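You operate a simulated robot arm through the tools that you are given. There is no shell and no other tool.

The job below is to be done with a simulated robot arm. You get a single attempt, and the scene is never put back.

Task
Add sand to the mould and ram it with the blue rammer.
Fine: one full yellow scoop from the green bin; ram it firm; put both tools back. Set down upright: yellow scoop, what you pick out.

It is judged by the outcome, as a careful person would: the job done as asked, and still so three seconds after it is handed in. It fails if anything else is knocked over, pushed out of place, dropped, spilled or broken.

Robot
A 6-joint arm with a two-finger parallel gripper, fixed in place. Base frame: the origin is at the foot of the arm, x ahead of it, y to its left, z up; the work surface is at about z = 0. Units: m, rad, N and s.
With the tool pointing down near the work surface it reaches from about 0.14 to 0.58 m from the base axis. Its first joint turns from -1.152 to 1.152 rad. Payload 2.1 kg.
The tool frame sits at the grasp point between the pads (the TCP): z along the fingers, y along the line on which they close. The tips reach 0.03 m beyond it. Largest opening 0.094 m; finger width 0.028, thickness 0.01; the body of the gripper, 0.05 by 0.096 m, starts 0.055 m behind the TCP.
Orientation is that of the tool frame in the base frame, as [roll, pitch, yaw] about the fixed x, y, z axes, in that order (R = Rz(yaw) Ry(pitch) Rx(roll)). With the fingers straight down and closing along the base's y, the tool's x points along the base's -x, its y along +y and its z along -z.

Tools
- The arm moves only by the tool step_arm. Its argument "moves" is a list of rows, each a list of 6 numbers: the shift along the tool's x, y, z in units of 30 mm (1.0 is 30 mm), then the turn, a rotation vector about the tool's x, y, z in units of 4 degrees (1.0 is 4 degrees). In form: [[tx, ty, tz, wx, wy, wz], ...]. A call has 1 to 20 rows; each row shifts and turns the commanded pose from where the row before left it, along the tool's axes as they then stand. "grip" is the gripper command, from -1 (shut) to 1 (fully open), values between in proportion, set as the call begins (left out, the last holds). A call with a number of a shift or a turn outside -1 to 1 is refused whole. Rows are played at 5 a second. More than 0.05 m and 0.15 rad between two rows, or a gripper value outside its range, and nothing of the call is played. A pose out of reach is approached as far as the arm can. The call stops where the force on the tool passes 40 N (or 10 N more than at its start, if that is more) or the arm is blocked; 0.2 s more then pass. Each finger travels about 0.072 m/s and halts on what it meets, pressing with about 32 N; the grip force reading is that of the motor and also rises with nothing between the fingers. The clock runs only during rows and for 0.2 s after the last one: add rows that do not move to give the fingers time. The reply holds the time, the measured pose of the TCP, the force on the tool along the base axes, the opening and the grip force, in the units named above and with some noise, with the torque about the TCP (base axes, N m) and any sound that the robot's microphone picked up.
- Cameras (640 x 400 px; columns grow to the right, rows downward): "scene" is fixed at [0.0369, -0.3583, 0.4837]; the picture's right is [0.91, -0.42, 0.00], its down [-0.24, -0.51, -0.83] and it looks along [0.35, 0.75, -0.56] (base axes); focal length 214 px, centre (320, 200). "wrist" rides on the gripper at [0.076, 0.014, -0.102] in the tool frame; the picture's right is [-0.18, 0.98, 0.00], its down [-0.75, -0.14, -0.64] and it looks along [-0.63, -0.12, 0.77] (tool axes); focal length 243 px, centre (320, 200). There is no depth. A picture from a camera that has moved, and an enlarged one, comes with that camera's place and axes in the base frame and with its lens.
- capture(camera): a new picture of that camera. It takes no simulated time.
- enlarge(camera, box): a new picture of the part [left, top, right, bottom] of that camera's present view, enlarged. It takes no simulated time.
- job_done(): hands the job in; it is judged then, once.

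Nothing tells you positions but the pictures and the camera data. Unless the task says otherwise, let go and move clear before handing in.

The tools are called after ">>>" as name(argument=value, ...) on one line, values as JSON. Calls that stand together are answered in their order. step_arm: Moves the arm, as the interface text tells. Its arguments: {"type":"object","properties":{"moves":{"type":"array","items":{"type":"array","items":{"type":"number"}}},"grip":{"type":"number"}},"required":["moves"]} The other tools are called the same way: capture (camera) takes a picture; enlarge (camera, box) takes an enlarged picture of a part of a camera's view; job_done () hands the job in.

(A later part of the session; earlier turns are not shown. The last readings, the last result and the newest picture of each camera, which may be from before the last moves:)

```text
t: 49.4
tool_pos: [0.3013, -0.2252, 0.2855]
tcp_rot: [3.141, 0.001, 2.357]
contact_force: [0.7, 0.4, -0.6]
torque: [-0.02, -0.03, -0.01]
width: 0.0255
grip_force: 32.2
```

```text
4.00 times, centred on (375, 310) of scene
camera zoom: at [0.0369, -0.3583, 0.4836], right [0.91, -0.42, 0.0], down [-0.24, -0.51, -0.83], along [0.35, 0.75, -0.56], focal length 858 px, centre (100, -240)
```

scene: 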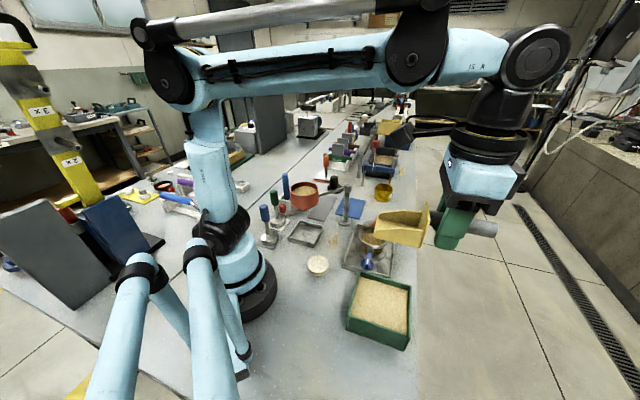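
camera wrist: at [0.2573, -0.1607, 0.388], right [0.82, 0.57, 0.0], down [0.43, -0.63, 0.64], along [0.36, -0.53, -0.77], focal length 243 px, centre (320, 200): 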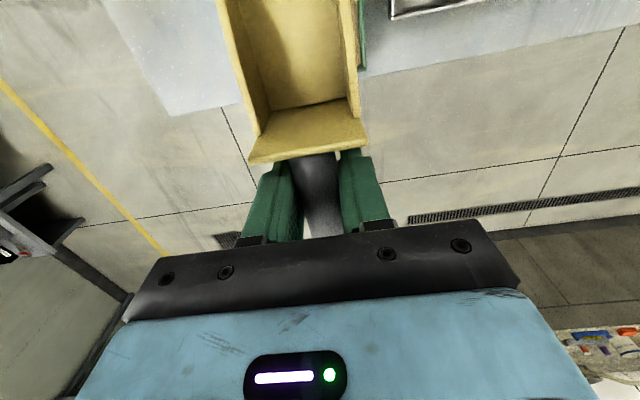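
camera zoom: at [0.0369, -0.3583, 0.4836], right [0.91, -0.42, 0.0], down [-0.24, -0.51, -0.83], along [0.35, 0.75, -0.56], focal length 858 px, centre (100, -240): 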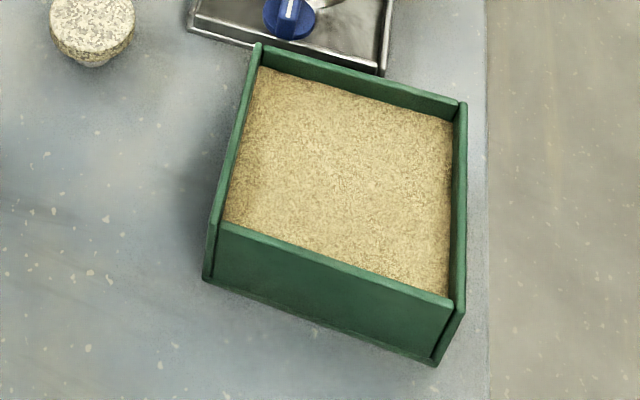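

Bucket measured: lip about 97 mm ahead of the TCP and 36 mm below it, 65 mm long. I'll tip it 45° nose-down above the bin and check.

>>> step_arm(moves=[[-0.2, 0, 0, 0, 0, 0], [0, 0, 0, 0, -1, 0], [0, 0, 0, 0, -1, 0], [0, 0, 0, 0, -1, 0], [0, 0, 0, 0, -1, 0], [0, 0, 0, 0, -1, 0], [0, 0, 0, 0, -1, 0], [0, 0, 0, 0, -1, 0], [0, 0, 0, 0, -1, 0], [0, 0, 0, 0, -1, 0], [0, 0, 0, 0, -1, 0], [0, 0, 0, 0, -1, 0], [0, 0, 0, 0, -0.25, 0]])

>>> step_arm(moves=[[0.8, 0, 0.8, 0, 0, 0], [0.8, 0, 0.8, 0, 0, 0], [0.8, 0, 0.8, 0, 0, 0]])

>>> capture(camera="scene")

>>> enlarge(camera="scene", box=[330, 240, 450, 350])

>>> capture(camera="wrist")

```text
t: 52.2
tool_pos: [0.306, -0.2284, 0.2867]
tcp_rot: [3.14, 0.787, 2.357]
contact_force: [-0.2, -0.1, -1.0]
torque: [-0.02, -0.03, -0.01]
width: 0.0256
grip_force: 31.8
```

```text
t: 53.0
tool_pos: [0.3066, -0.2295, 0.1834]
tcp_rot: [3.141, 0.786, 2.356]
contact_force: [0.2, 0.1, -1.1]
torque: [-0.02, -0.04, -0.02]
width: 0.0254
grip_force: 31.8
```

```text
taken
```

scene: 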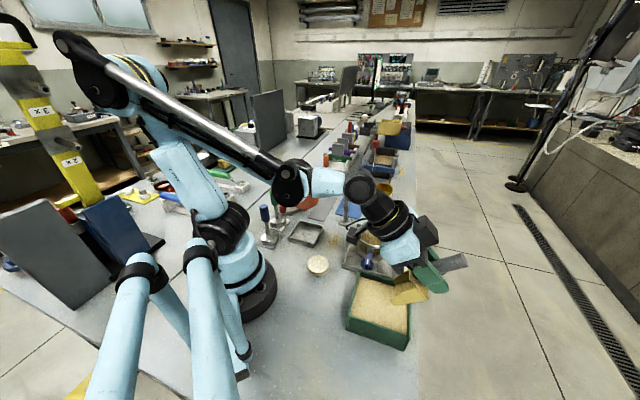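

```text
3.64 times, centred on (390, 295) of scene
camera zoom: at [0.0369, -0.3583, 0.4836], right [0.91, -0.42, 0.0], down [-0.24, -0.51, -0.83], along [0.35, 0.75, -0.56], focal length 780 px, centre (66, -146)
```

zoom: 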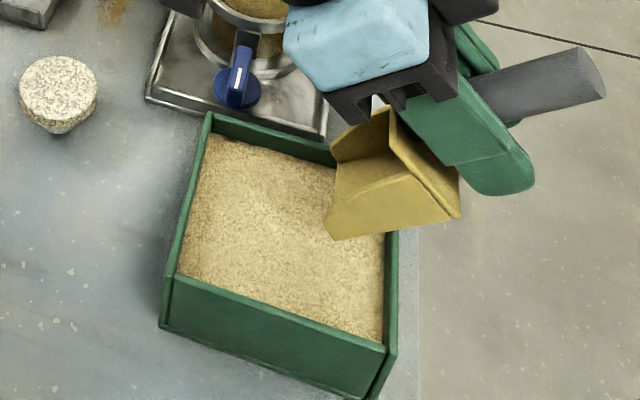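

```text
taken
camera wrist: at [0.2268, -0.1291, 0.2021], right [0.79, 0.6, 0.13], down [-0.04, -0.16, 0.99], along [0.62, -0.78, -0.1], focal length 243 px, centre (320, 200)
```

wrist: 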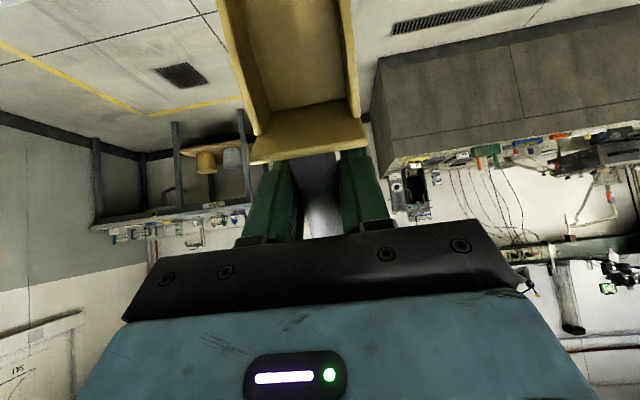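

The position matches my prediction. I'll lower the lip to the sand surface and push in along the bucket floor.

>>> step_arm(moves=[[0.46, 0, 0.46, 0, 0, 0], [0.46, 0, 0.46, 0, 0, 0], [0.43, 0, 0, 0, 0, 0], [0.43, 0, 0, 0, 0, 0], [0.43, 0, 0, 0, 0, 0], [0.43, 0, 0, 0, 0, 0]])

>>> enlarge(camera="scene", box=[330, 240, 450, 350])

```text
t: 53.8
tool_pos: [0.3029, -0.2265, 0.1415]
tcp_rot: [-3.139, 0.802, 2.361]
contact_force: [-1.1, -2.0, 6.3]
torque: [0.17, 0.13, 0.03]
width: 0.0254
grip_force: 32.2
stopped in row 4: the force on the tool passed its limit at 49 N (the readings are from after the stop); the commanded pose is now the measured one
```

```text
3.64 times, centred on (390, 295) of scene
camera zoom: at [0.0369, -0.3583, 0.4837], right [0.91, -0.42, 0.0], down [-0.24, -0.51, -0.83], along [0.35, 0.75, -0.56], focal length 780 px, centre (66, -146)
```

zoom: 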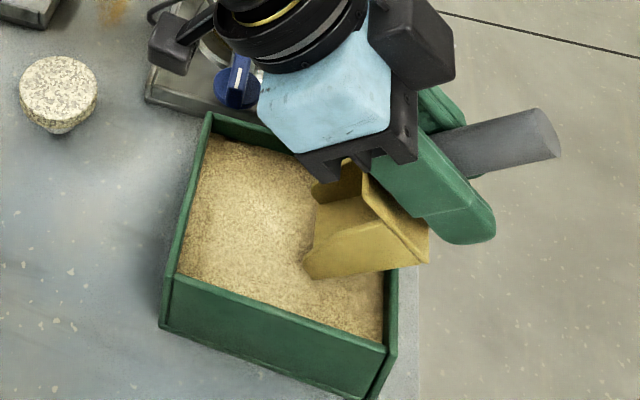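

The push met a firm resistance right at the sand surface. I'll look closely before trying again more gently.

>>> enlarge(camera="scene", box=[365, 270, 425, 320])

>>> enlarge(camera="wrist", box=[200, 0, 400, 180])

```text
8.00 times, centred on (395, 295) of scene
camera zoom: at [0.0369, -0.3583, 0.4837], right [0.91, -0.42, 0.0], down [-0.24, -0.51, -0.83], along [0.35, 0.75, -0.56], focal length 1716 px, centre (-280, -560)
```

zoom: 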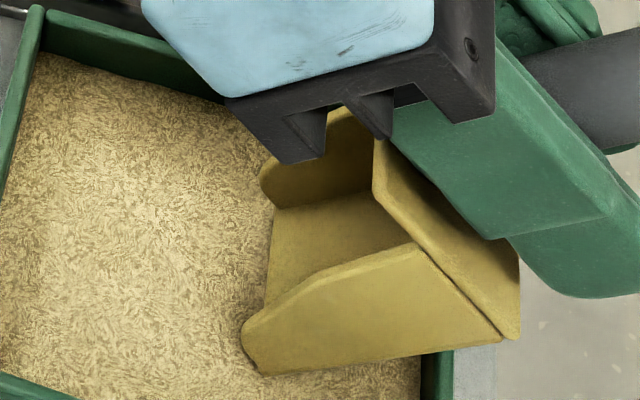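

```text
2.22 times, centred on (300, 90) of wrist
camera zoom: at [0.224, -0.1264, 0.1571], right [0.78, 0.61, 0.13], down [-0.05, -0.14, 0.99], along [0.62, -0.78, -0.08], focal length 539 px, centre (364, 444)
```

zoom: 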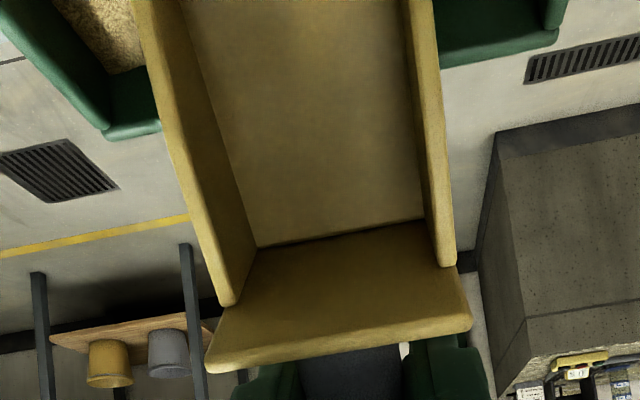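

The scoop has not slipped in the grip. I'll try pressing in slowly, a few millimetres at a time, and watch the force.

>>> step_arm(moves=[[0.1, 0, 0, 0, 0, 0], [0, 0, 0, 0, 0, 0], [0.1, 0, 0, 0, 0, 0], [0, 0, 0, 0, 0, 0]])

```text
t: 54.4
tool_pos: [0.3032, -0.226, 0.1399]
tcp_rot: [-3.138, 0.812, 2.363]
contact_force: [-0.6, -1.2, 5.3]
torque: [0.24, 0.15, 0.1]
width: 0.0253
grip_force: 31.9
stopped in row 3: the force on the tool passed its limit at 42 N (the readings are from after the stop); the commanded pose is now the measured one
```

It resists like a firm surface. I'll back off along the same line and look for a mark in the sand.

>>> step_arm(moves=[[-0.5, 0, -0.5, 0, 0, 0], [-0.8, 0, -0.8, 0, 0, 0], [-0.8, 0, -0.8, 0, 0, 0]])

>>> enlarge(camera="scene", box=[340, 260, 430, 350])

>>> capture(camera="wrist")

```text
t: 55.2
tool_pos: [0.3031, -0.2243, 0.2301]
tcp_rot: [-3.138, 0.811, 2.361]
contact_force: [-0.7, -0.2, -1.3]
torque: [-0.03, 0.02, 0.02]
width: 0.0258
grip_force: 32.3
```

```text
4.44 times, centred on (385, 305) of scene
camera zoom: at [0.0369, -0.3583, 0.4836], right [0.91, -0.42, 0.0], down [-0.24, -0.51, -0.83], along [0.35, 0.75, -0.56], focal length 953 px, centre (31, -267)
```

zoom: 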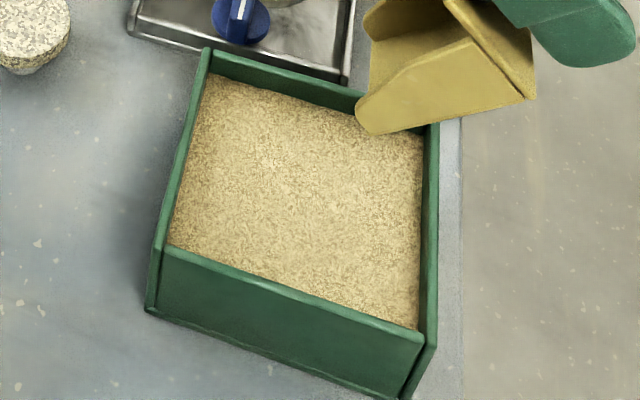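

```text
taken
camera wrist: at [0.2227, -0.1252, 0.2451], right [0.78, 0.61, 0.13], down [-0.06, -0.14, 0.99], along [0.62, -0.78, -0.07], focal length 243 px, centre (320, 200)
```

wrist: 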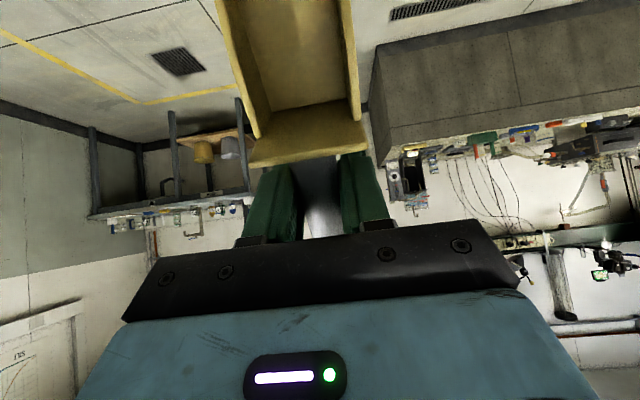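

The sand shows no mark and the bin has not moved, so the sand gives way only reluctantly under the edge. I'll flatten the angle to about 30° and try slicing forward rather than down.

>>> step_arm(moves=[[0, 0, 0, 0, 1, 0], [0, 0, 0, 0, 1, 0], [0, 0, 0, 0, 1, 0], [0, 0, 0, 0, 1, 0], [0.287, 0, 0.797, 0, 0, 0], [0.287, 0, 0.797, 0, 0, 0], [0.287, 0, 0.797, 0, 0, 0], [0.287, 0, 0.797, 0, 0, 0]])

>>> enlarge(camera="scene", box=[340, 260, 430, 350])

```text
t: 57.0
tool_pos: [0.3158, -0.2375, 0.1289]
tcp_rot: [-3.14, 0.532, 2.361]
contact_force: [-0.9, -0.6, -0.5]
torque: [-0.03, -0.03, 0.0]
width: 0.0255
grip_force: 31.5
```

```text
4.44 times, centred on (385, 305) of scene
camera zoom: at [0.0369, -0.3583, 0.4836], right [0.91, -0.42, 0.0], down [-0.24, -0.51, -0.83], along [0.35, 0.75, -0.56], focal length 953 px, centre (31, -267)
```

zoom: 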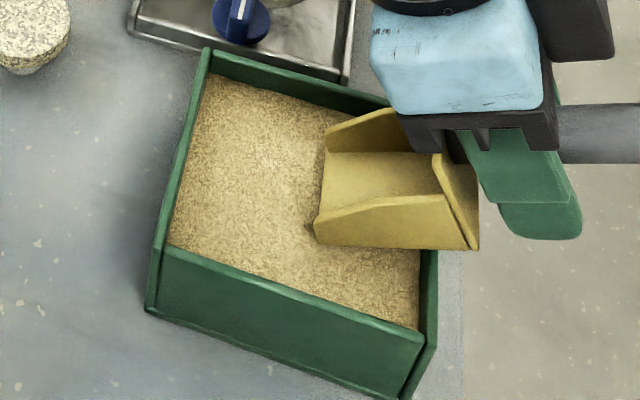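

>>> step_arm(moves=[[0.017, 0, 0.029, 0, 0, 0], [0.017, 0, 0.029, 0, 0, 0], [0.017, 0, 0.029, 0, 0, 0], [0.017, 0, 0.029, 0, 0, 0]])

>>> step_arm(moves=[[0.017, 0, 0.029, 0, 0, 0], [0.017, 0, 0.029, 0, 0, 0], [0.017, 0, 0.029, 0, 0, 0], [0.017, 0, 0.029, 0, 0, 0]])

```text
t: 58.0
tool_pos: [0.3166, -0.2377, 0.1255]
tcp_rot: [-3.139, 0.529, 2.36]
contact_force: [0.1, -1.2, 1.2]
torque: [0.19, 0.1, 0.02]
width: 0.0256
grip_force: 32.1
```

```text
t: 59.0
tool_pos: [0.3156, -0.2384, 0.1214]
tcp_rot: [-3.139, 0.534, 2.362]
contact_force: [8.2, -8.3, 23.4]
torque: [0.56, 0.59, -0.02]
width: 0.0255
grip_force: 31.9
```

The sand does yield, about 6 N per millimetre, with the lip now roughly 5 mm in. I'll now drag it forward gently at this depth.

>>> step_arm(moves=[[0.087, 0, -0.05, 0, 0, 0], [0.087, 0, -0.05, 0, 0, 0], [0.087, 0, -0.05, 0, 0, 0]])

>>> enlarge(camera="scene", box=[340, 260, 430, 350])

```text
t: 59.8
tool_pos: [0.3097, -0.2324, 0.1203]
tcp_rot: [-3.141, 0.531, 2.361]
contact_force: [0.2, 0.1, -1.1]
torque: [-0.01, -0.04, 0.02]
width: 0.0255
grip_force: 31.8
```

```text
4.44 times, centred on (385, 305) of scene
camera zoom: at [0.0369, -0.3583, 0.4836], right [0.91, -0.42, 0.0], down [-0.24, -0.51, -0.83], along [0.35, 0.75, -0.56], focal length 953 px, centre (31, -267)
```

zoom: 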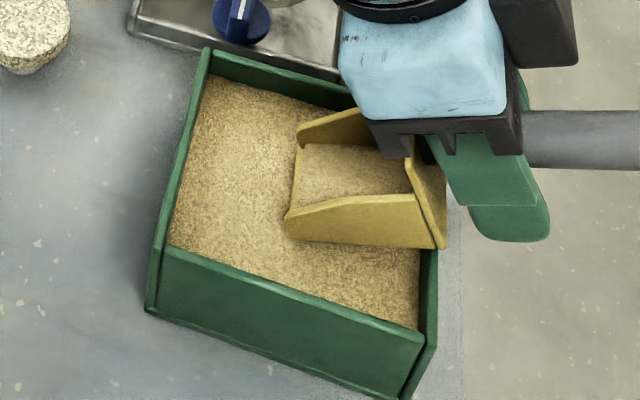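

Sand has entered the bucket and the resistance vanished. I'll look closely at how full it is.

>>> enlarge(camera="scene", box=[372, 275, 418, 325])

>>> enlarge(camera="wrist", box=[200, 0, 400, 180])

```text
8.00 times, centred on (395, 300) of scene
camera zoom: at [0.0369, -0.3583, 0.4836], right [0.91, -0.42, 0.0], down [-0.24, -0.51, -0.83], along [0.35, 0.75, -0.56], focal length 1716 px, centre (-280, -600)
```

zoom: 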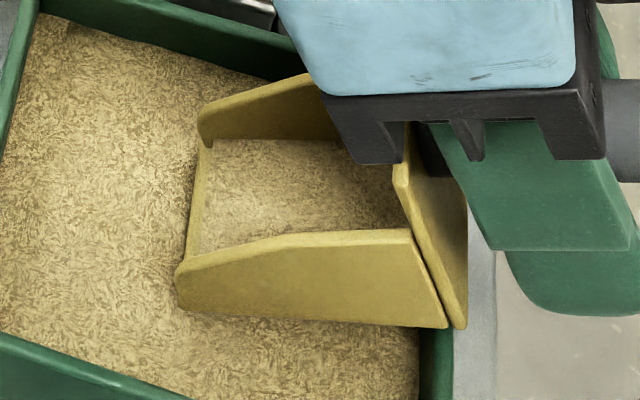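

```text
2.22 times, centred on (300, 90) of wrist
camera zoom: at [0.2356, -0.1381, 0.1709], right [0.81, 0.59, 0.09], down [0.13, -0.33, 0.94], along [0.58, -0.74, -0.34], focal length 539 px, centre (364, 444)
```

zoom: 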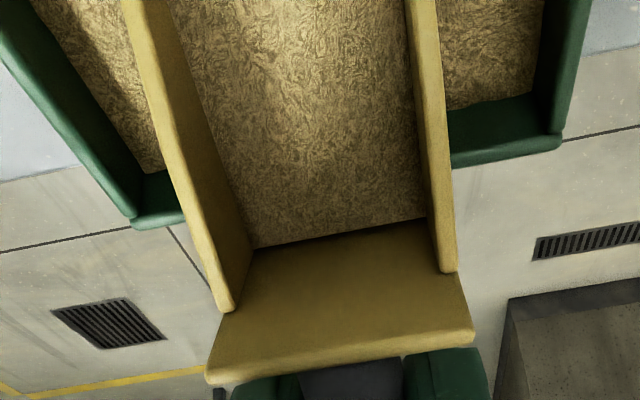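

There is a layer of sand in the bucket but it isn't full yet. I'll keep slicing forward and down along the bucket floor.

>>> step_arm(moves=[[0.12, 0, 0, 0, 0, 0], [0.12, 0, 0, 0, 0, 0], [0.12, 0, 0, 0, 0, 0], [0.12, 0, 0, 0, 0, 0]])

>>> enlarge(camera="scene", box=[366, 275, 412, 325])

>>> enlarge(camera="wrist", box=[200, 0, 400, 180])

```text
t: 60.8
tool_pos: [0.3005, -0.2215, 0.1147]
tcp_rot: [-3.138, 0.533, 2.362]
contact_force: [6.0, -7.6, 19.4]
torque: [0.56, 0.58, 0.06]
width: 0.0254
grip_force: 32.1
```

```text
8.00 times, centred on (389, 300) of scene
camera zoom: at [0.0369, -0.3582, 0.4837], right [0.91, -0.42, 0.0], down [-0.24, -0.51, -0.83], along [0.35, 0.75, -0.56], focal length 1716 px, centre (-232, -600)
```

zoom: 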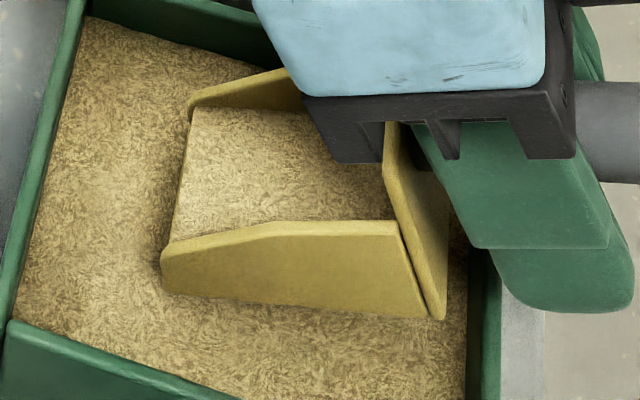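

```text
2.22 times, centred on (300, 90) of wrist
camera zoom: at [0.2273, -0.1292, 0.1637], right [0.81, 0.59, 0.09], down [0.13, -0.33, 0.94], along [0.58, -0.74, -0.34], focal length 539 px, centre (364, 444)
```

zoom: 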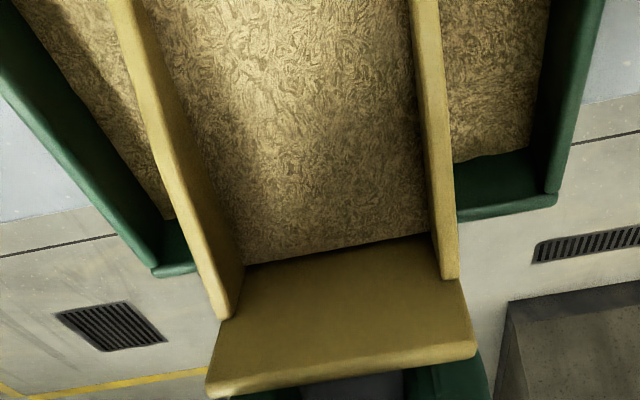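

It's filling: more than half now. I'll drag forward level again, then check.

>>> step_arm(moves=[[0.087, 0, -0.05, 0, 0, 0], [0.087, 0, -0.05, 0, 0, 0], [0.087, 0, -0.05, 0, 0, 0], [0.087, 0, -0.05, 0, 0, 0]])

>>> enlarge(camera="scene", box=[360, 275, 406, 325])

>>> enlarge(camera="wrist", box=[200, 0, 400, 180])

```text
t: 61.8
tool_pos: [0.2914, -0.214, 0.1141]
tcp_rot: [-3.138, 0.53, 2.362]
contact_force: [-0.8, 0.4, -0.9]
torque: [-0.02, -0.03, -0.01]
width: 0.0259
grip_force: 31.8
```

```text
8.00 times, centred on (383, 300) of scene
camera zoom: at [0.0369, -0.3583, 0.4836], right [0.91, -0.42, 0.0], down [-0.24, -0.51, -0.83], along [0.35, 0.75, -0.56], focal length 1716 px, centre (-184, -600)
```

zoom: 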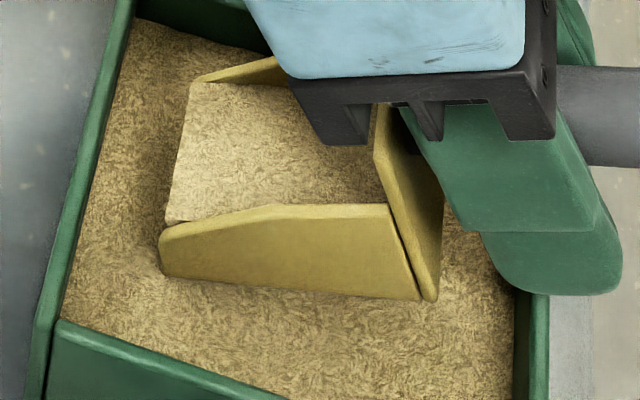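

```text
2.22 times, centred on (300, 90) of wrist
camera zoom: at [0.2183, -0.1205, 0.1636], right [0.81, 0.59, 0.09], down [0.13, -0.33, 0.94], along [0.58, -0.74, -0.34], focal length 539 px, centre (364, 444)
```

zoom: 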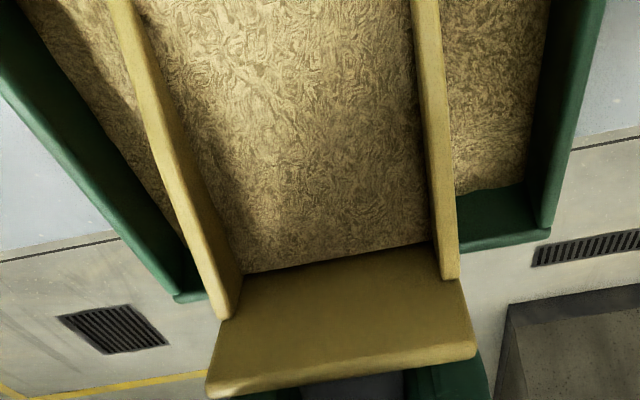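

Nearly level with the side walls. One more short slice forward should fill it.

>>> step_arm(moves=[[0.1, 0, 0, 0, 0, 0], [0.1, 0, 0, 0, 0, 0], [0.087, 0, -0.05, 0, 0, 0], [0.087, 0, -0.05, 0, 0, 0], [0.087, 0, -0.05, 0, 0, 0]])

>>> enlarge(camera="scene", box=[355, 275, 401, 325])

>>> enlarge(camera="wrist", box=[200, 0, 400, 180])

```text
t: 63.0
tool_pos: [0.2815, -0.2046, 0.1109]
tcp_rot: [-3.14, 0.531, 2.361]
contact_force: [0.9, 0.0, -2.4]
torque: [-0.06, -0.08, 0.01]
width: 0.0258
grip_force: 32.9
```

```text
8.00 times, centred on (378, 300) of scene
camera zoom: at [0.0369, -0.3583, 0.4836], right [0.91, -0.42, 0.0], down [-0.24, -0.51, -0.83], along [0.35, 0.75, -0.56], focal length 1716 px, centre (-144, -600)
```

zoom: 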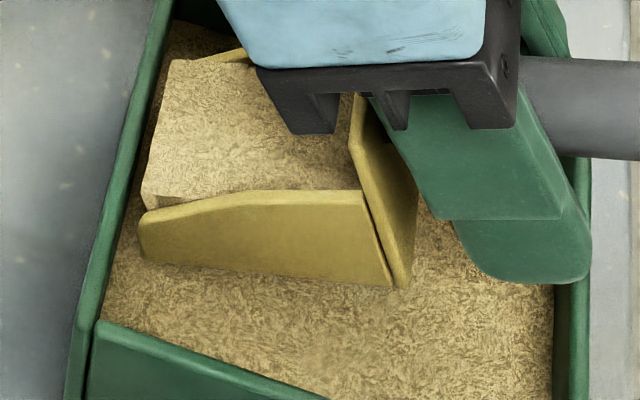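

```text
2.22 times, centred on (300, 90) of wrist
camera zoom: at [0.2079, -0.1105, 0.1604], right [0.81, 0.59, 0.09], down [0.13, -0.33, 0.94], along [0.58, -0.74, -0.34], focal length 539 px, centre (364, 444)
```

zoom: 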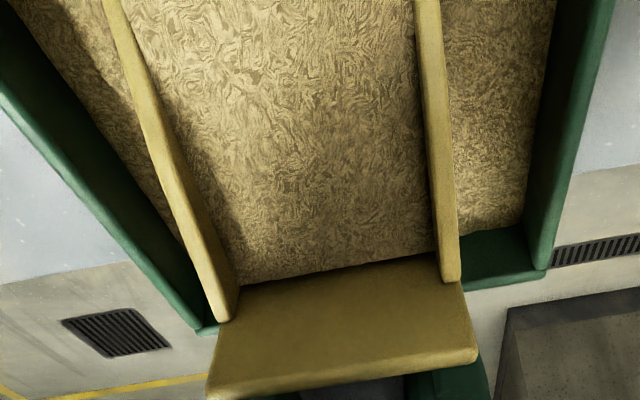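

The bucket is full, slightly heaped at the mouth. I'll curl it level while lifting, keeping the lip inside the bin.

>>> step_arm(moves=[[-0.19, 0, 0.033, 0, 1, 0], [-0.182, 0, 0.016, 0, 1, 0], [-0.17, 0, 0, 0, 1, 0], [-0.157, 0, -0.018, 0, 1, 0], [-0.143, 0, -0.032, 0, 1, 0], [-0.127, 0, -0.045, 0, 1, 0], [-0.11, 0, -0.09, 0, 1, 0], [-0.05, 0, -0.17, 0, 1, 0]])

>>> enlarge(camera="scene", box=[340, 240, 430, 340])

>>> enlarge(camera="wrist", box=[200, 0, 400, 180])

```text
t: 64.8
tool_pos: [0.3034, -0.2256, 0.1304]
tcp_rot: [-3.139, -0.028, 2.36]
contact_force: [0.7, -0.1, -1.7]
torque: [-0.06, -0.05, 0.0]
width: 0.0255
grip_force: 31.9
```

```text
4.00 times, centred on (385, 290) of scene
camera zoom: at [0.0369, -0.3583, 0.4836], right [0.91, -0.42, 0.0], down [-0.24, -0.51, -0.83], along [0.35, 0.75, -0.56], focal length 858 px, centre (60, -160)
```

zoom: 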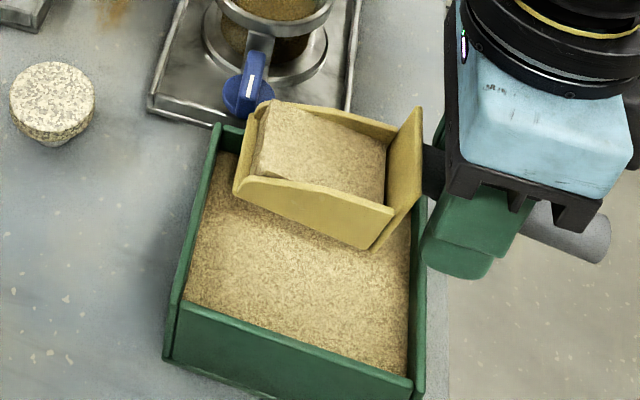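

```text
2.22 times, centred on (300, 90) of wrist
camera zoom: at [0.262, -0.1641, 0.2352], right [0.82, 0.57, -0.01], down [0.45, -0.64, 0.62], along [0.35, -0.51, -0.78], focal length 539 px, centre (364, 444)
```

zoom: 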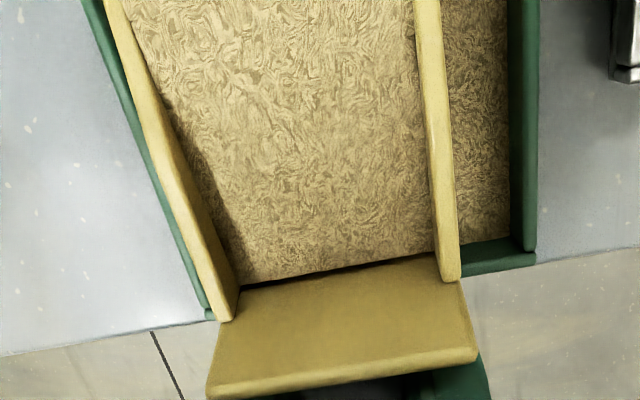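

>>> enlarge(camera="scene", box=[378, 260, 412, 305])

```text
8.89 times, centred on (395, 282) of scene
camera zoom: at [0.0369, -0.3583, 0.4836], right [0.91, -0.42, 0.0], down [-0.24, -0.51, -0.83], along [0.35, 0.75, -0.56], focal length 1906 px, centre (-347, -533)
```

zoom: 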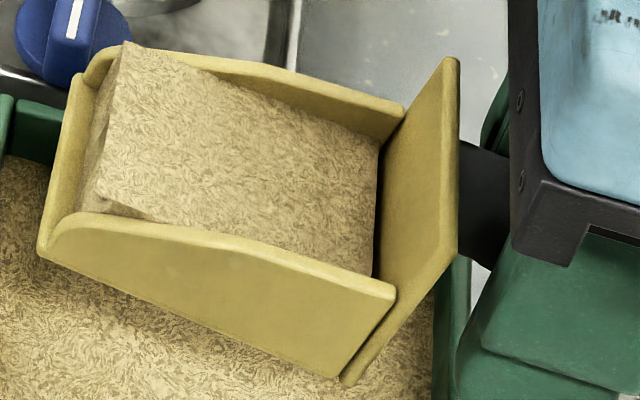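

The sand sits a little below the side walls at the back, so to be sure of a full scoop I'll make a second stroke in the bin.

>>> step_arm(moves=[[0, 0, 0, 0, -1, 0], [0, 0, 0, 0, -1, 0], [0, 0, 0, 0, -1, 0], [0, 0, 0, 0, -1, 0], [0, 0, 0, 0, -1, 0], [0, 0, 0, 0, -1, 0], [0, 0, 0, 0, -1, 0], [0, 0, 0, 0, -1, 0], [-0.2, 0, 0.1, 0, 0, 0], [-0.2, 0, 0.1, 0, 0, 0]])

>>> enlarge(camera="scene", box=[360, 265, 420, 325])

>>> enlarge(camera="wrist", box=[200, 0, 400, 180])

```text
t: 67.0
tool_pos: [0.314, -0.2355, 0.1316]
tcp_rot: [-3.14, 0.532, 2.359]
contact_force: [-0.8, -0.2, -1.9]
torque: [-0.05, -0.06, -0.03]
width: 0.0259
grip_force: 32.1
```

```text
6.67 times, centred on (390, 295) of scene
camera zoom: at [0.0369, -0.3583, 0.4836], right [0.91, -0.42, 0.0], down [-0.24, -0.51, -0.83], along [0.35, 0.75, -0.56], focal length 1430 px, centre (-147, -433)
```

zoom: 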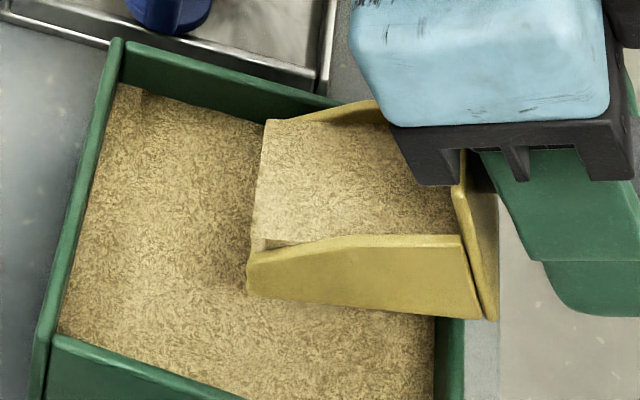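

```text
2.22 times, centred on (300, 90) of wrist
camera zoom: at [0.2399, -0.1423, 0.1815], right [0.81, 0.59, 0.09], down [0.13, -0.33, 0.94], along [0.58, -0.74, -0.34], focal length 539 px, centre (364, 444)
```

zoom: 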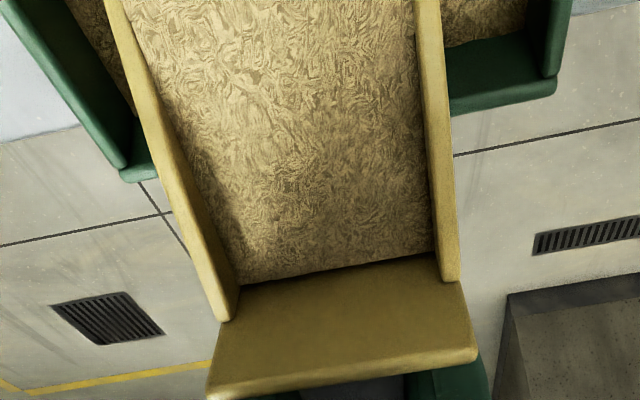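

>>> step_arm(moves=[[0.12, 0, 0, 0, 0, 0], [0.12, 0, 0, 0, 0, 0], [0.12, 0, 0, 0, 0, 0], [0.12, 0, 0, 0, 0, 0], [0.12, 0, 0, 0, 0, 0], [0.087, 0, -0.05, 0, 0, 0], [0.087, 0, -0.05, 0, 0, 0], [0.1, 0, 0, 0, 0, 0], [0.087, 0, -0.05, 0, 0, 0], [0.1, 0, 0, 0, 0, 0], [0.087, 0, -0.05, 0, 0, 0]])

>>> enlarge(camera="scene", box=[360, 265, 420, 325])

>>> enlarge(camera="wrist", box=[200, 0, 400, 180])

```text
t: 69.4
tool_pos: [0.291, -0.2127, 0.1192]
tcp_rot: [-3.139, 0.529, 2.361]
contact_force: [-0.1, 0.1, -0.8]
torque: [-0.04, -0.05, -0.01]
width: 0.0258
grip_force: 32.1
```

```text
6.67 times, centred on (390, 295) of scene
camera zoom: at [0.0369, -0.3583, 0.4836], right [0.91, -0.42, 0.0], down [-0.24, -0.51, -0.83], along [0.35, 0.75, -0.56], focal length 1430 px, centre (-147, -433)
```

zoom: 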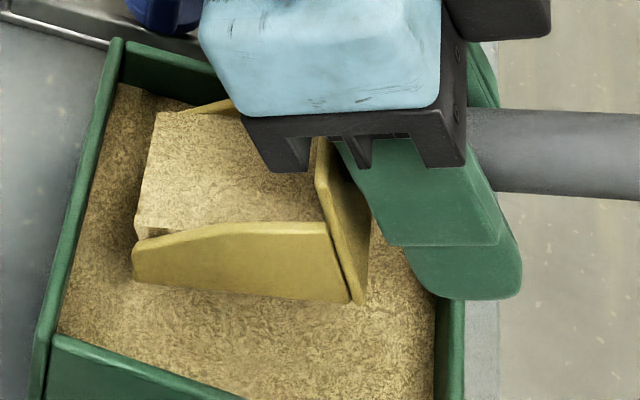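

```text
2.22 times, centred on (300, 90) of wrist
camera zoom: at [0.2165, -0.1191, 0.1693], right [0.81, 0.59, 0.09], down [0.13, -0.33, 0.94], along [0.58, -0.74, -0.34], focal length 539 px, centre (364, 444)
```

zoom: 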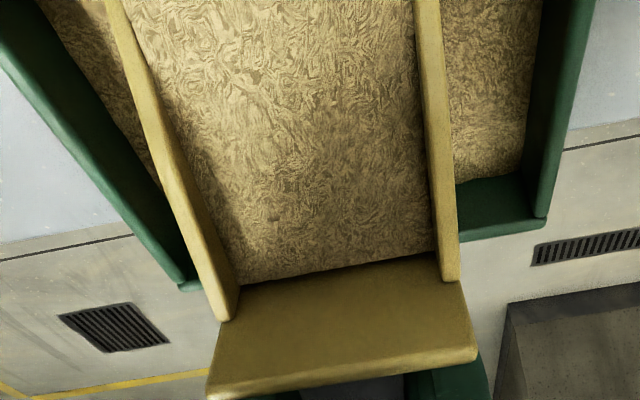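

The level is unchanged, so the scoop is full. I'll curl level and lift again, then raise clear of the bin.

>>> step_arm(moves=[[-0.19, 0, 0.0, 0, 1, 0], [-0.182, 0, 0.0, 0, 1, 0], [-0.17, 0, 0, 0, 1, 0], [-0.157, 0, -0.018, 0, 1, 0], [-0.143, 0, -0.032, 0, 1, 0], [-0.127, 0, -0.045, 0, 1, 0], [-0.11, 0, -0.09, 0, 1, 0], [-0.05, 0, -0.17, 0, 0.6, 0], [0, 0, -0.4, 0, 0, 0], [0, 0, -0.6, 0, 0, 0], [0, 0, -0.6, 0, 0, 0], [0, 0, -0.6, 0, 0, 0], [0, 0, -0.6, 0, 0, 0]])

>>> capture(camera="scene")

>>> enlarge(camera="scene", box=[350, 200, 430, 280])

>>> capture(camera="wrist")

```text
t: 72.2
tool_pos: [0.3113, -0.2344, 0.2263]
tcp_rot: [-3.141, 0.001, 2.36]
contact_force: [-0.9, -0.2, -3.2]
torque: [-0.07, -0.07, 0.03]
width: 0.0255
grip_force: 31.7
```

```text
taken
```

scene: 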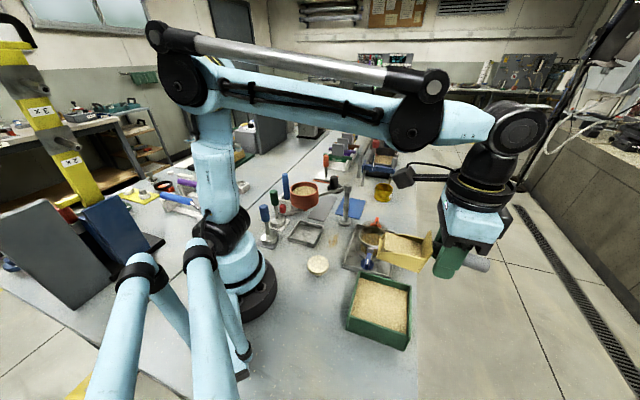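

```text
5.00 times, centred on (390, 240) of scene
camera zoom: at [0.0369, -0.3583, 0.4836], right [0.91, -0.42, 0.0], down [-0.24, -0.51, -0.83], along [0.35, 0.75, -0.56], focal length 1072 px, centre (-30, 0)
```

zoom: 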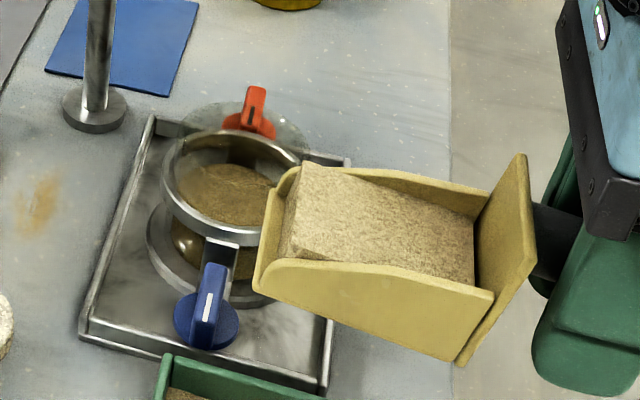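

```text
taken
camera wrist: at [0.2679, -0.1699, 0.3282], right [0.82, 0.57, 0.0], down [0.44, -0.63, 0.64], along [0.36, -0.53, -0.77], focal length 243 px, centre (320, 200)
```

wrist: 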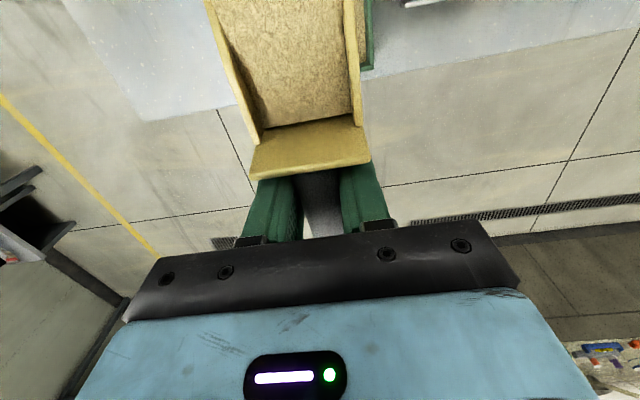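

The scoop is full and level. I'll turn toward the mould and stop beside it for a clear look at its top before pouring.

>>> step_arm(moves=[[0, 0, 0, 0, 0, -0.5], [0, 0, 0, 0, 0, -1], [0, 0, 0, 0, 0, -1], [0, 0, 0, 0, 0, -1], [0, 0, 0, 0, 0, -1], [0, 0, 0, 0, 0, -1], [0, 0, 0, 0, 0, -1], [0, 0, 0, 0, 0, -1], [0, 0, 0, 0, 0, -1], [0, 0, 0, 0, 0, -1], [0, 0, 0, 0, 0, -1], [-0.3, 0.4, 0, 0, 0, 0], [-0.5, 0.6, 0, 0, 0, 0], [-0.5, 0.65, 0, 0, 0, 0], [-0.5, 0.65, 0, 0, 0, 0], [-0.5, 0.65, 0, 0, 0, 0], [-0.48, 0.65, 0, 0, 0, 0]])

>>> capture(camera="wrist")

>>> enlarge(camera="wrist", box=[360, 0, 520, 110])

>>> enlarge(camera="scene", box=[340, 200, 420, 280])

```text
t: 75.8
tool_pos: [0.4019, -0.1292, 0.2227]
tcp_rot: [-3.139, -0.002, 3.093]
contact_force: [0.3, -0.3, -1.3]
torque: [0.0, -0.08, -0.02]
width: 0.0258
grip_force: 32.3
```

```text
taken
camera wrist: at [0.3258, -0.1108, 0.3264], right [0.23, 0.97, 0.0], down [0.75, -0.18, 0.64], along [0.62, -0.15, -0.77], focal length 243 px, centre (320, 200)
```

wrist: 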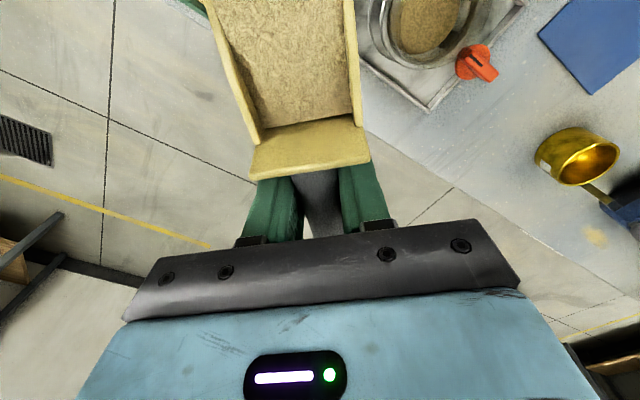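

```text
3.64 times, centred on (440, 55) of wrist
camera zoom: at [0.3258, -0.1108, 0.3264], right [0.23, 0.97, 0.0], down [0.75, -0.18, 0.64], along [0.62, -0.15, -0.77], focal length 882 px, centre (-116, 727)
```

zoom: 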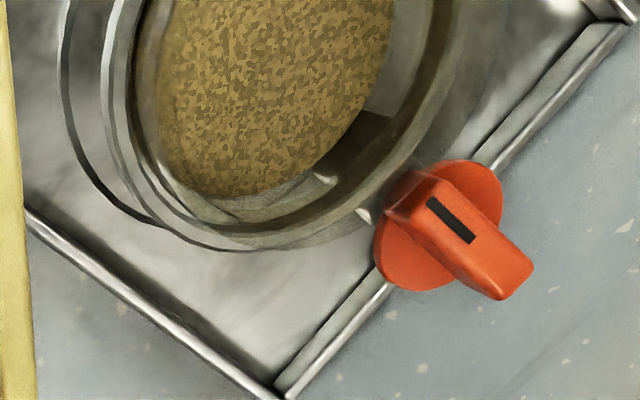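

```text
5.00 times, centred on (380, 240) of scene
camera zoom: at [0.0369, -0.3583, 0.4836], right [0.91, -0.42, 0.0], down [-0.24, -0.51, -0.83], along [0.35, 0.75, -0.56], focal length 1072 px, centre (20, 0)
```

zoom: 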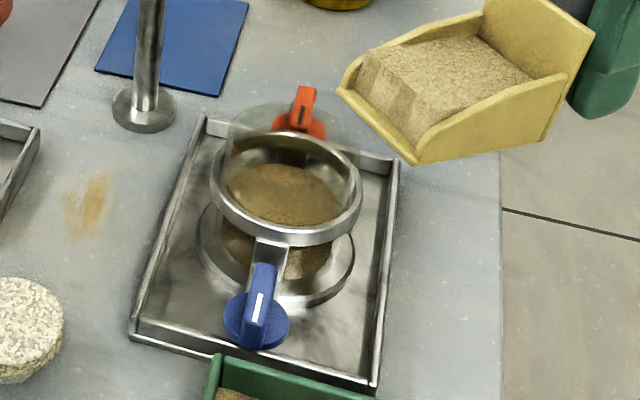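

>>> step_arm(moves=[[0.4, 0, 0, 0, 0, 0], [0.7, 0, 0, 0, 0, 0], [0.7, 0, 0, 0, 0, 0], [0.5, 0, 0, 0, 0, 0]])

>>> enlarge(camera="wrist", box=[360, 0, 520, 130])

```text
t: 76.8
tool_pos: [0.3311, -0.1273, 0.2246]
tcp_rot: [-3.139, -0.001, 3.091]
contact_force: [0.1, -0.7, -2.4]
torque: [0.01, -0.11, -0.01]
width: 0.0257
grip_force: 31.5
```

```text
3.08 times, centred on (440, 65) of wrist
camera zoom: at [0.256, -0.1085, 0.3273], right [0.23, 0.97, 0.0], down [0.75, -0.18, 0.64], along [0.62, -0.15, -0.77], focal length 746 px, centre (-49, 615)
```

zoom: 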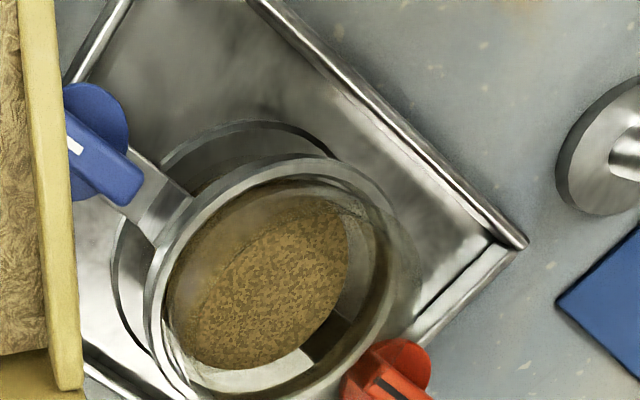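

The mould's mouth is a steel ring with a clear collar, centred near (0.356, -0.023), top at roughly z 0.06–0.09. I'll bring the bucket so its lip is over the centre, still level and high, and check the alignment.

>>> step_arm(moves=[[-0.3, 0.25, 0, 0, 0, 0], [-0.585, 0.502, 0, 0, 0, 0], [-0.585, 0.502, 0, 0, 0, 0], [-0.585, 0.502, 0, 0, 0, 0], [-0.585, 0.502, 0, 0, 0, 0], [-0.585, 0.502, 0, 0, 0, 0], [-0.55, 0.5, 0, 0, 0, 0], [-0.3, 0.25, 0, 0, 0, 0]])

>>> enlarge(camera="scene", box=[330, 180, 430, 280])

>>> capture(camera="wrist")

```text
t: 78.6
tool_pos: [0.4593, -0.0273, 0.2236]
tcp_rot: [-3.139, -0.002, 3.092]
contact_force: [-0.4, -0.4, -2.3]
torque: [-0.02, -0.08, -0.01]
width: 0.0255
grip_force: 32.0
```

```text
4.00 times, centred on (380, 230) of scene
camera zoom: at [0.0369, -0.3583, 0.4837], right [0.91, -0.42, 0.0], down [-0.24, -0.51, -0.83], along [0.35, 0.75, -0.56], focal length 858 px, centre (80, 80)
```

zoom: 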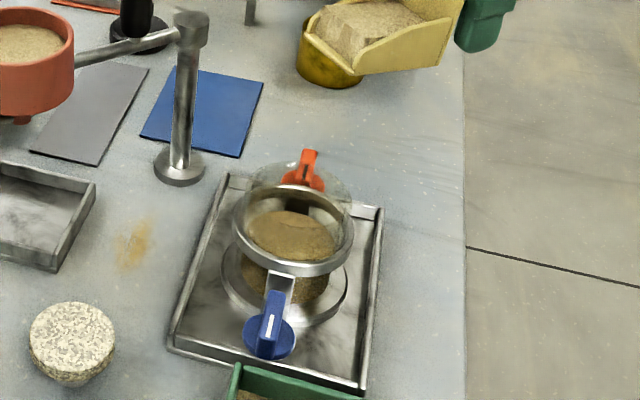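

```text
taken
camera wrist: at [0.3837, -0.009, 0.327], right [0.23, 0.97, 0.0], down [0.75, -0.18, 0.64], along [0.62, -0.15, -0.77], focal length 243 px, centre (320, 200)
```

wrist: 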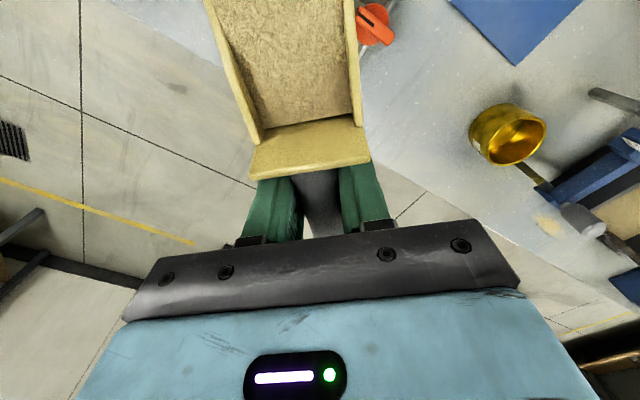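

The lip projects right over the mould mouth and the bucket is laterally centred. I'll lower to about 2 cm above the collar and begin tipping, pivoting about the lip.

>>> step_arm(moves=[[0, 0, 0.4, 0, 0, 0], [0, 0, 0.6, 0, 0, 0], [0, 0, 0.6, 0, 0, 0], [0, 0, 0.6, 0, 0, 0], [0, 0, 0.35, 0, 0, 0]])

>>> enlarge(camera="scene", box=[340, 190, 420, 270])

```text
t: 79.8
tool_pos: [0.4587, -0.0283, 0.1474]
tcp_rot: [-3.141, 0.0, 3.094]
contact_force: [0.2, 0.1, -2.3]
torque: [-0.01, -0.11, 0.0]
width: 0.0255
grip_force: 31.8
```

```text
5.00 times, centred on (380, 230) of scene
camera zoom: at [0.0369, -0.3583, 0.4837], right [0.91, -0.42, 0.0], down [-0.24, -0.51, -0.83], along [0.35, 0.75, -0.56], focal length 1072 px, centre (20, 50)
```

zoom: 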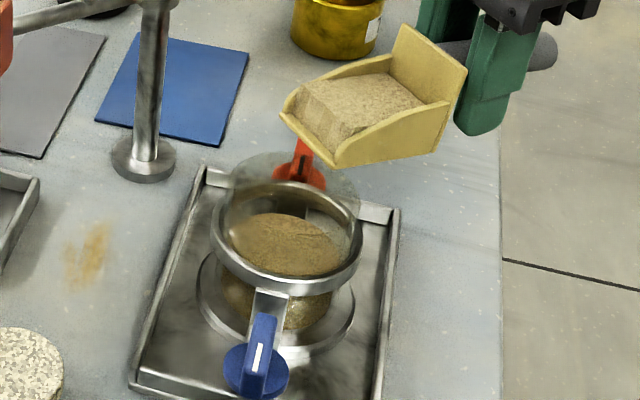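

Comparing with the prediction, the scoop has turned about 8° nose-up in the grip during digging, so I'll allow for that now and when putting it back. I'll trim position and tip in stages, pivoting about the true lip.

>>> step_arm(moves=[[-0.13, 0, 0.3, 0, 0, 0], [0.06, 0, -0.233, 0, -1, 0], [0.06, 0, -0.233, 0, -1, 0], [0.06, 0, -0.233, 0, -1, 0], [0.06, 0, -0.233, 0, -1, 0], [0.06, 0, -0.233, 0, -1, 0], [0.06, 0, -0.233, 0, -1, 0]])

>>> enlarge(camera="scene", box=[340, 190, 420, 270])

```text
t: 81.4
tool_pos: [0.4455, -0.0264, 0.1777]
tcp_rot: [-3.139, 0.418, 3.093]
contact_force: [-0.6, 0.2, -1.2]
torque: [0.03, -0.05, -0.01]
width: 0.0258
grip_force: 32.3
```

```text
5.00 times, centred on (380, 230) of scene
camera zoom: at [0.0369, -0.3583, 0.4837], right [0.91, -0.42, 0.0], down [-0.24, -0.51, -0.83], along [0.35, 0.75, -0.56], focal length 1072 px, centre (20, 50)
```

zoom: 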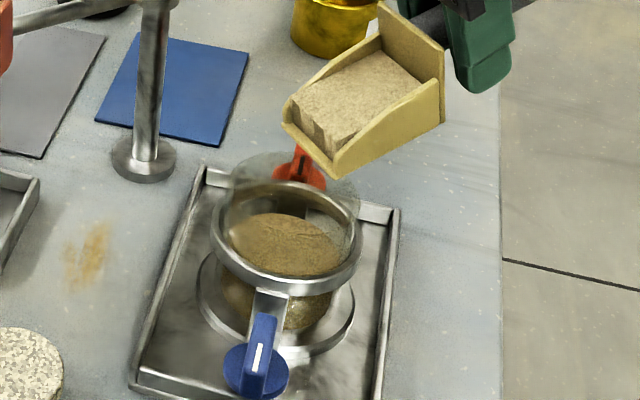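

The lip matches the computed point. I'll continue tipping.

>>> step_arm(moves=[[0.06, 0, -0.233, 0, -1, 0], [0.06, 0, -0.233, 0, -1, 0], [0.06, 0, -0.233, 0, -1, 0], [0.06, 0, -0.233, 0, -1, 0], [0.06, 0, -0.233, 0, -1, 0]])

>>> enlarge(camera="scene", box=[340, 190, 420, 270])

```text
t: 82.6
tool_pos: [0.4198, -0.0254, 0.2026]
tcp_rot: [-3.14, 0.768, 3.094]
contact_force: [-0.3, 1.0, -1.2]
torque: [-0.01, -0.07, 0.03]
width: 0.0255
grip_force: 32.5
```

```text
5.00 times, centred on (380, 230) of scene
camera zoom: at [0.0369, -0.3583, 0.4837], right [0.91, -0.42, 0.0], down [-0.24, -0.51, -0.83], along [0.35, 0.75, -0.56], focal length 1072 px, centre (20, 50)
```

zoom: 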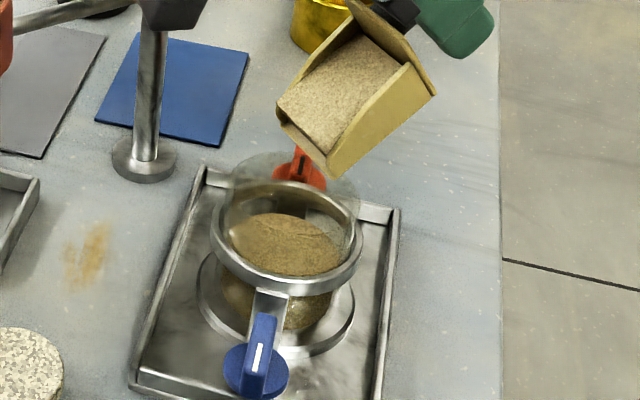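

No sand has run yet. I'll tip further in small steps.

>>> step_arm(moves=[[0.06, 0, -0.233, 0, -1, 0], [0.06, 0, -0.233, 0, -1, 0]])

>>> enlarge(camera="scene", box=[340, 190, 420, 270])

```text
t: 83.2
tool_pos: [0.4058, -0.0253, 0.2094]
tcp_rot: [-3.138, 0.909, 3.096]
contact_force: [0.7, -0.1, -1.2]
torque: [0.01, -0.03, 0.03]
width: 0.0257
grip_force: 32.4
```

```text
5.00 times, centred on (380, 230) of scene
camera zoom: at [0.0369, -0.3583, 0.4837], right [0.91, -0.42, 0.0], down [-0.24, -0.51, -0.83], along [0.35, 0.75, -0.56], focal length 1072 px, centre (20, 50)
```

zoom: 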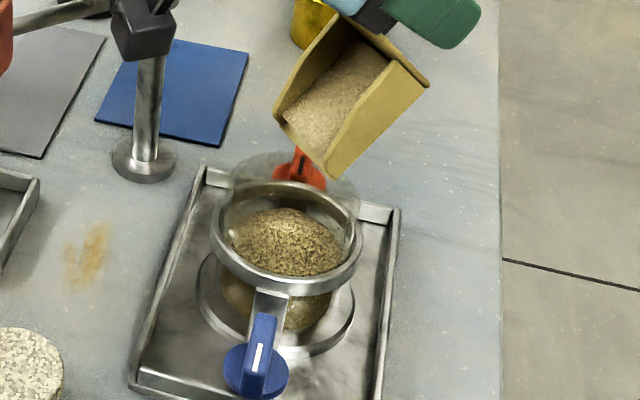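

Sand is now running into the mould cleanly. I'll hold a moment and keep tipping.

>>> step_arm(moves=[[0, 0, 0, 0, 0, 0], [0, 0, 0, 0, 0, 0], [0.06, 0, -0.233, 0, -1, 0], [0, 0, 0, 0, 0, 0], [0.06, 0, -0.233, 0, -1, 0], [0, 0, 0, 0, 0, 0]])

>>> enlarge(camera="scene", box=[340, 190, 420, 270])

```text
t: 84.6
tool_pos: [0.3941, -0.0255, 0.2153]
tcp_rot: [-3.14, 1.048, 3.097]
contact_force: [0.1, -0.8, -1.4]
torque: [-0.01, -0.01, -0.04]
width: 0.0256
grip_force: 32.3
```

```text
5.00 times, centred on (380, 230) of scene
camera zoom: at [0.0369, -0.3583, 0.4837], right [0.91, -0.42, 0.0], down [-0.24, -0.51, -0.83], along [0.35, 0.75, -0.56], focal length 1072 px, centre (20, 50)
```

zoom: 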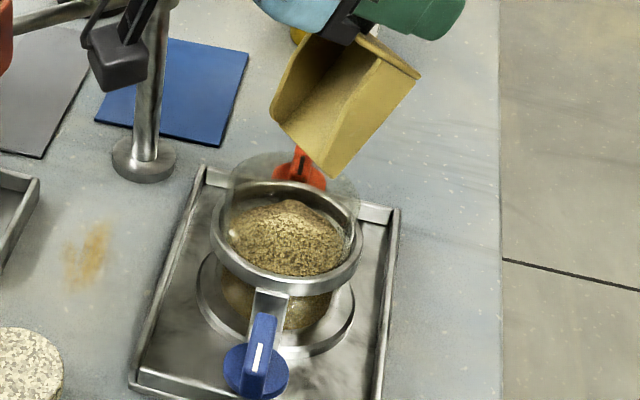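

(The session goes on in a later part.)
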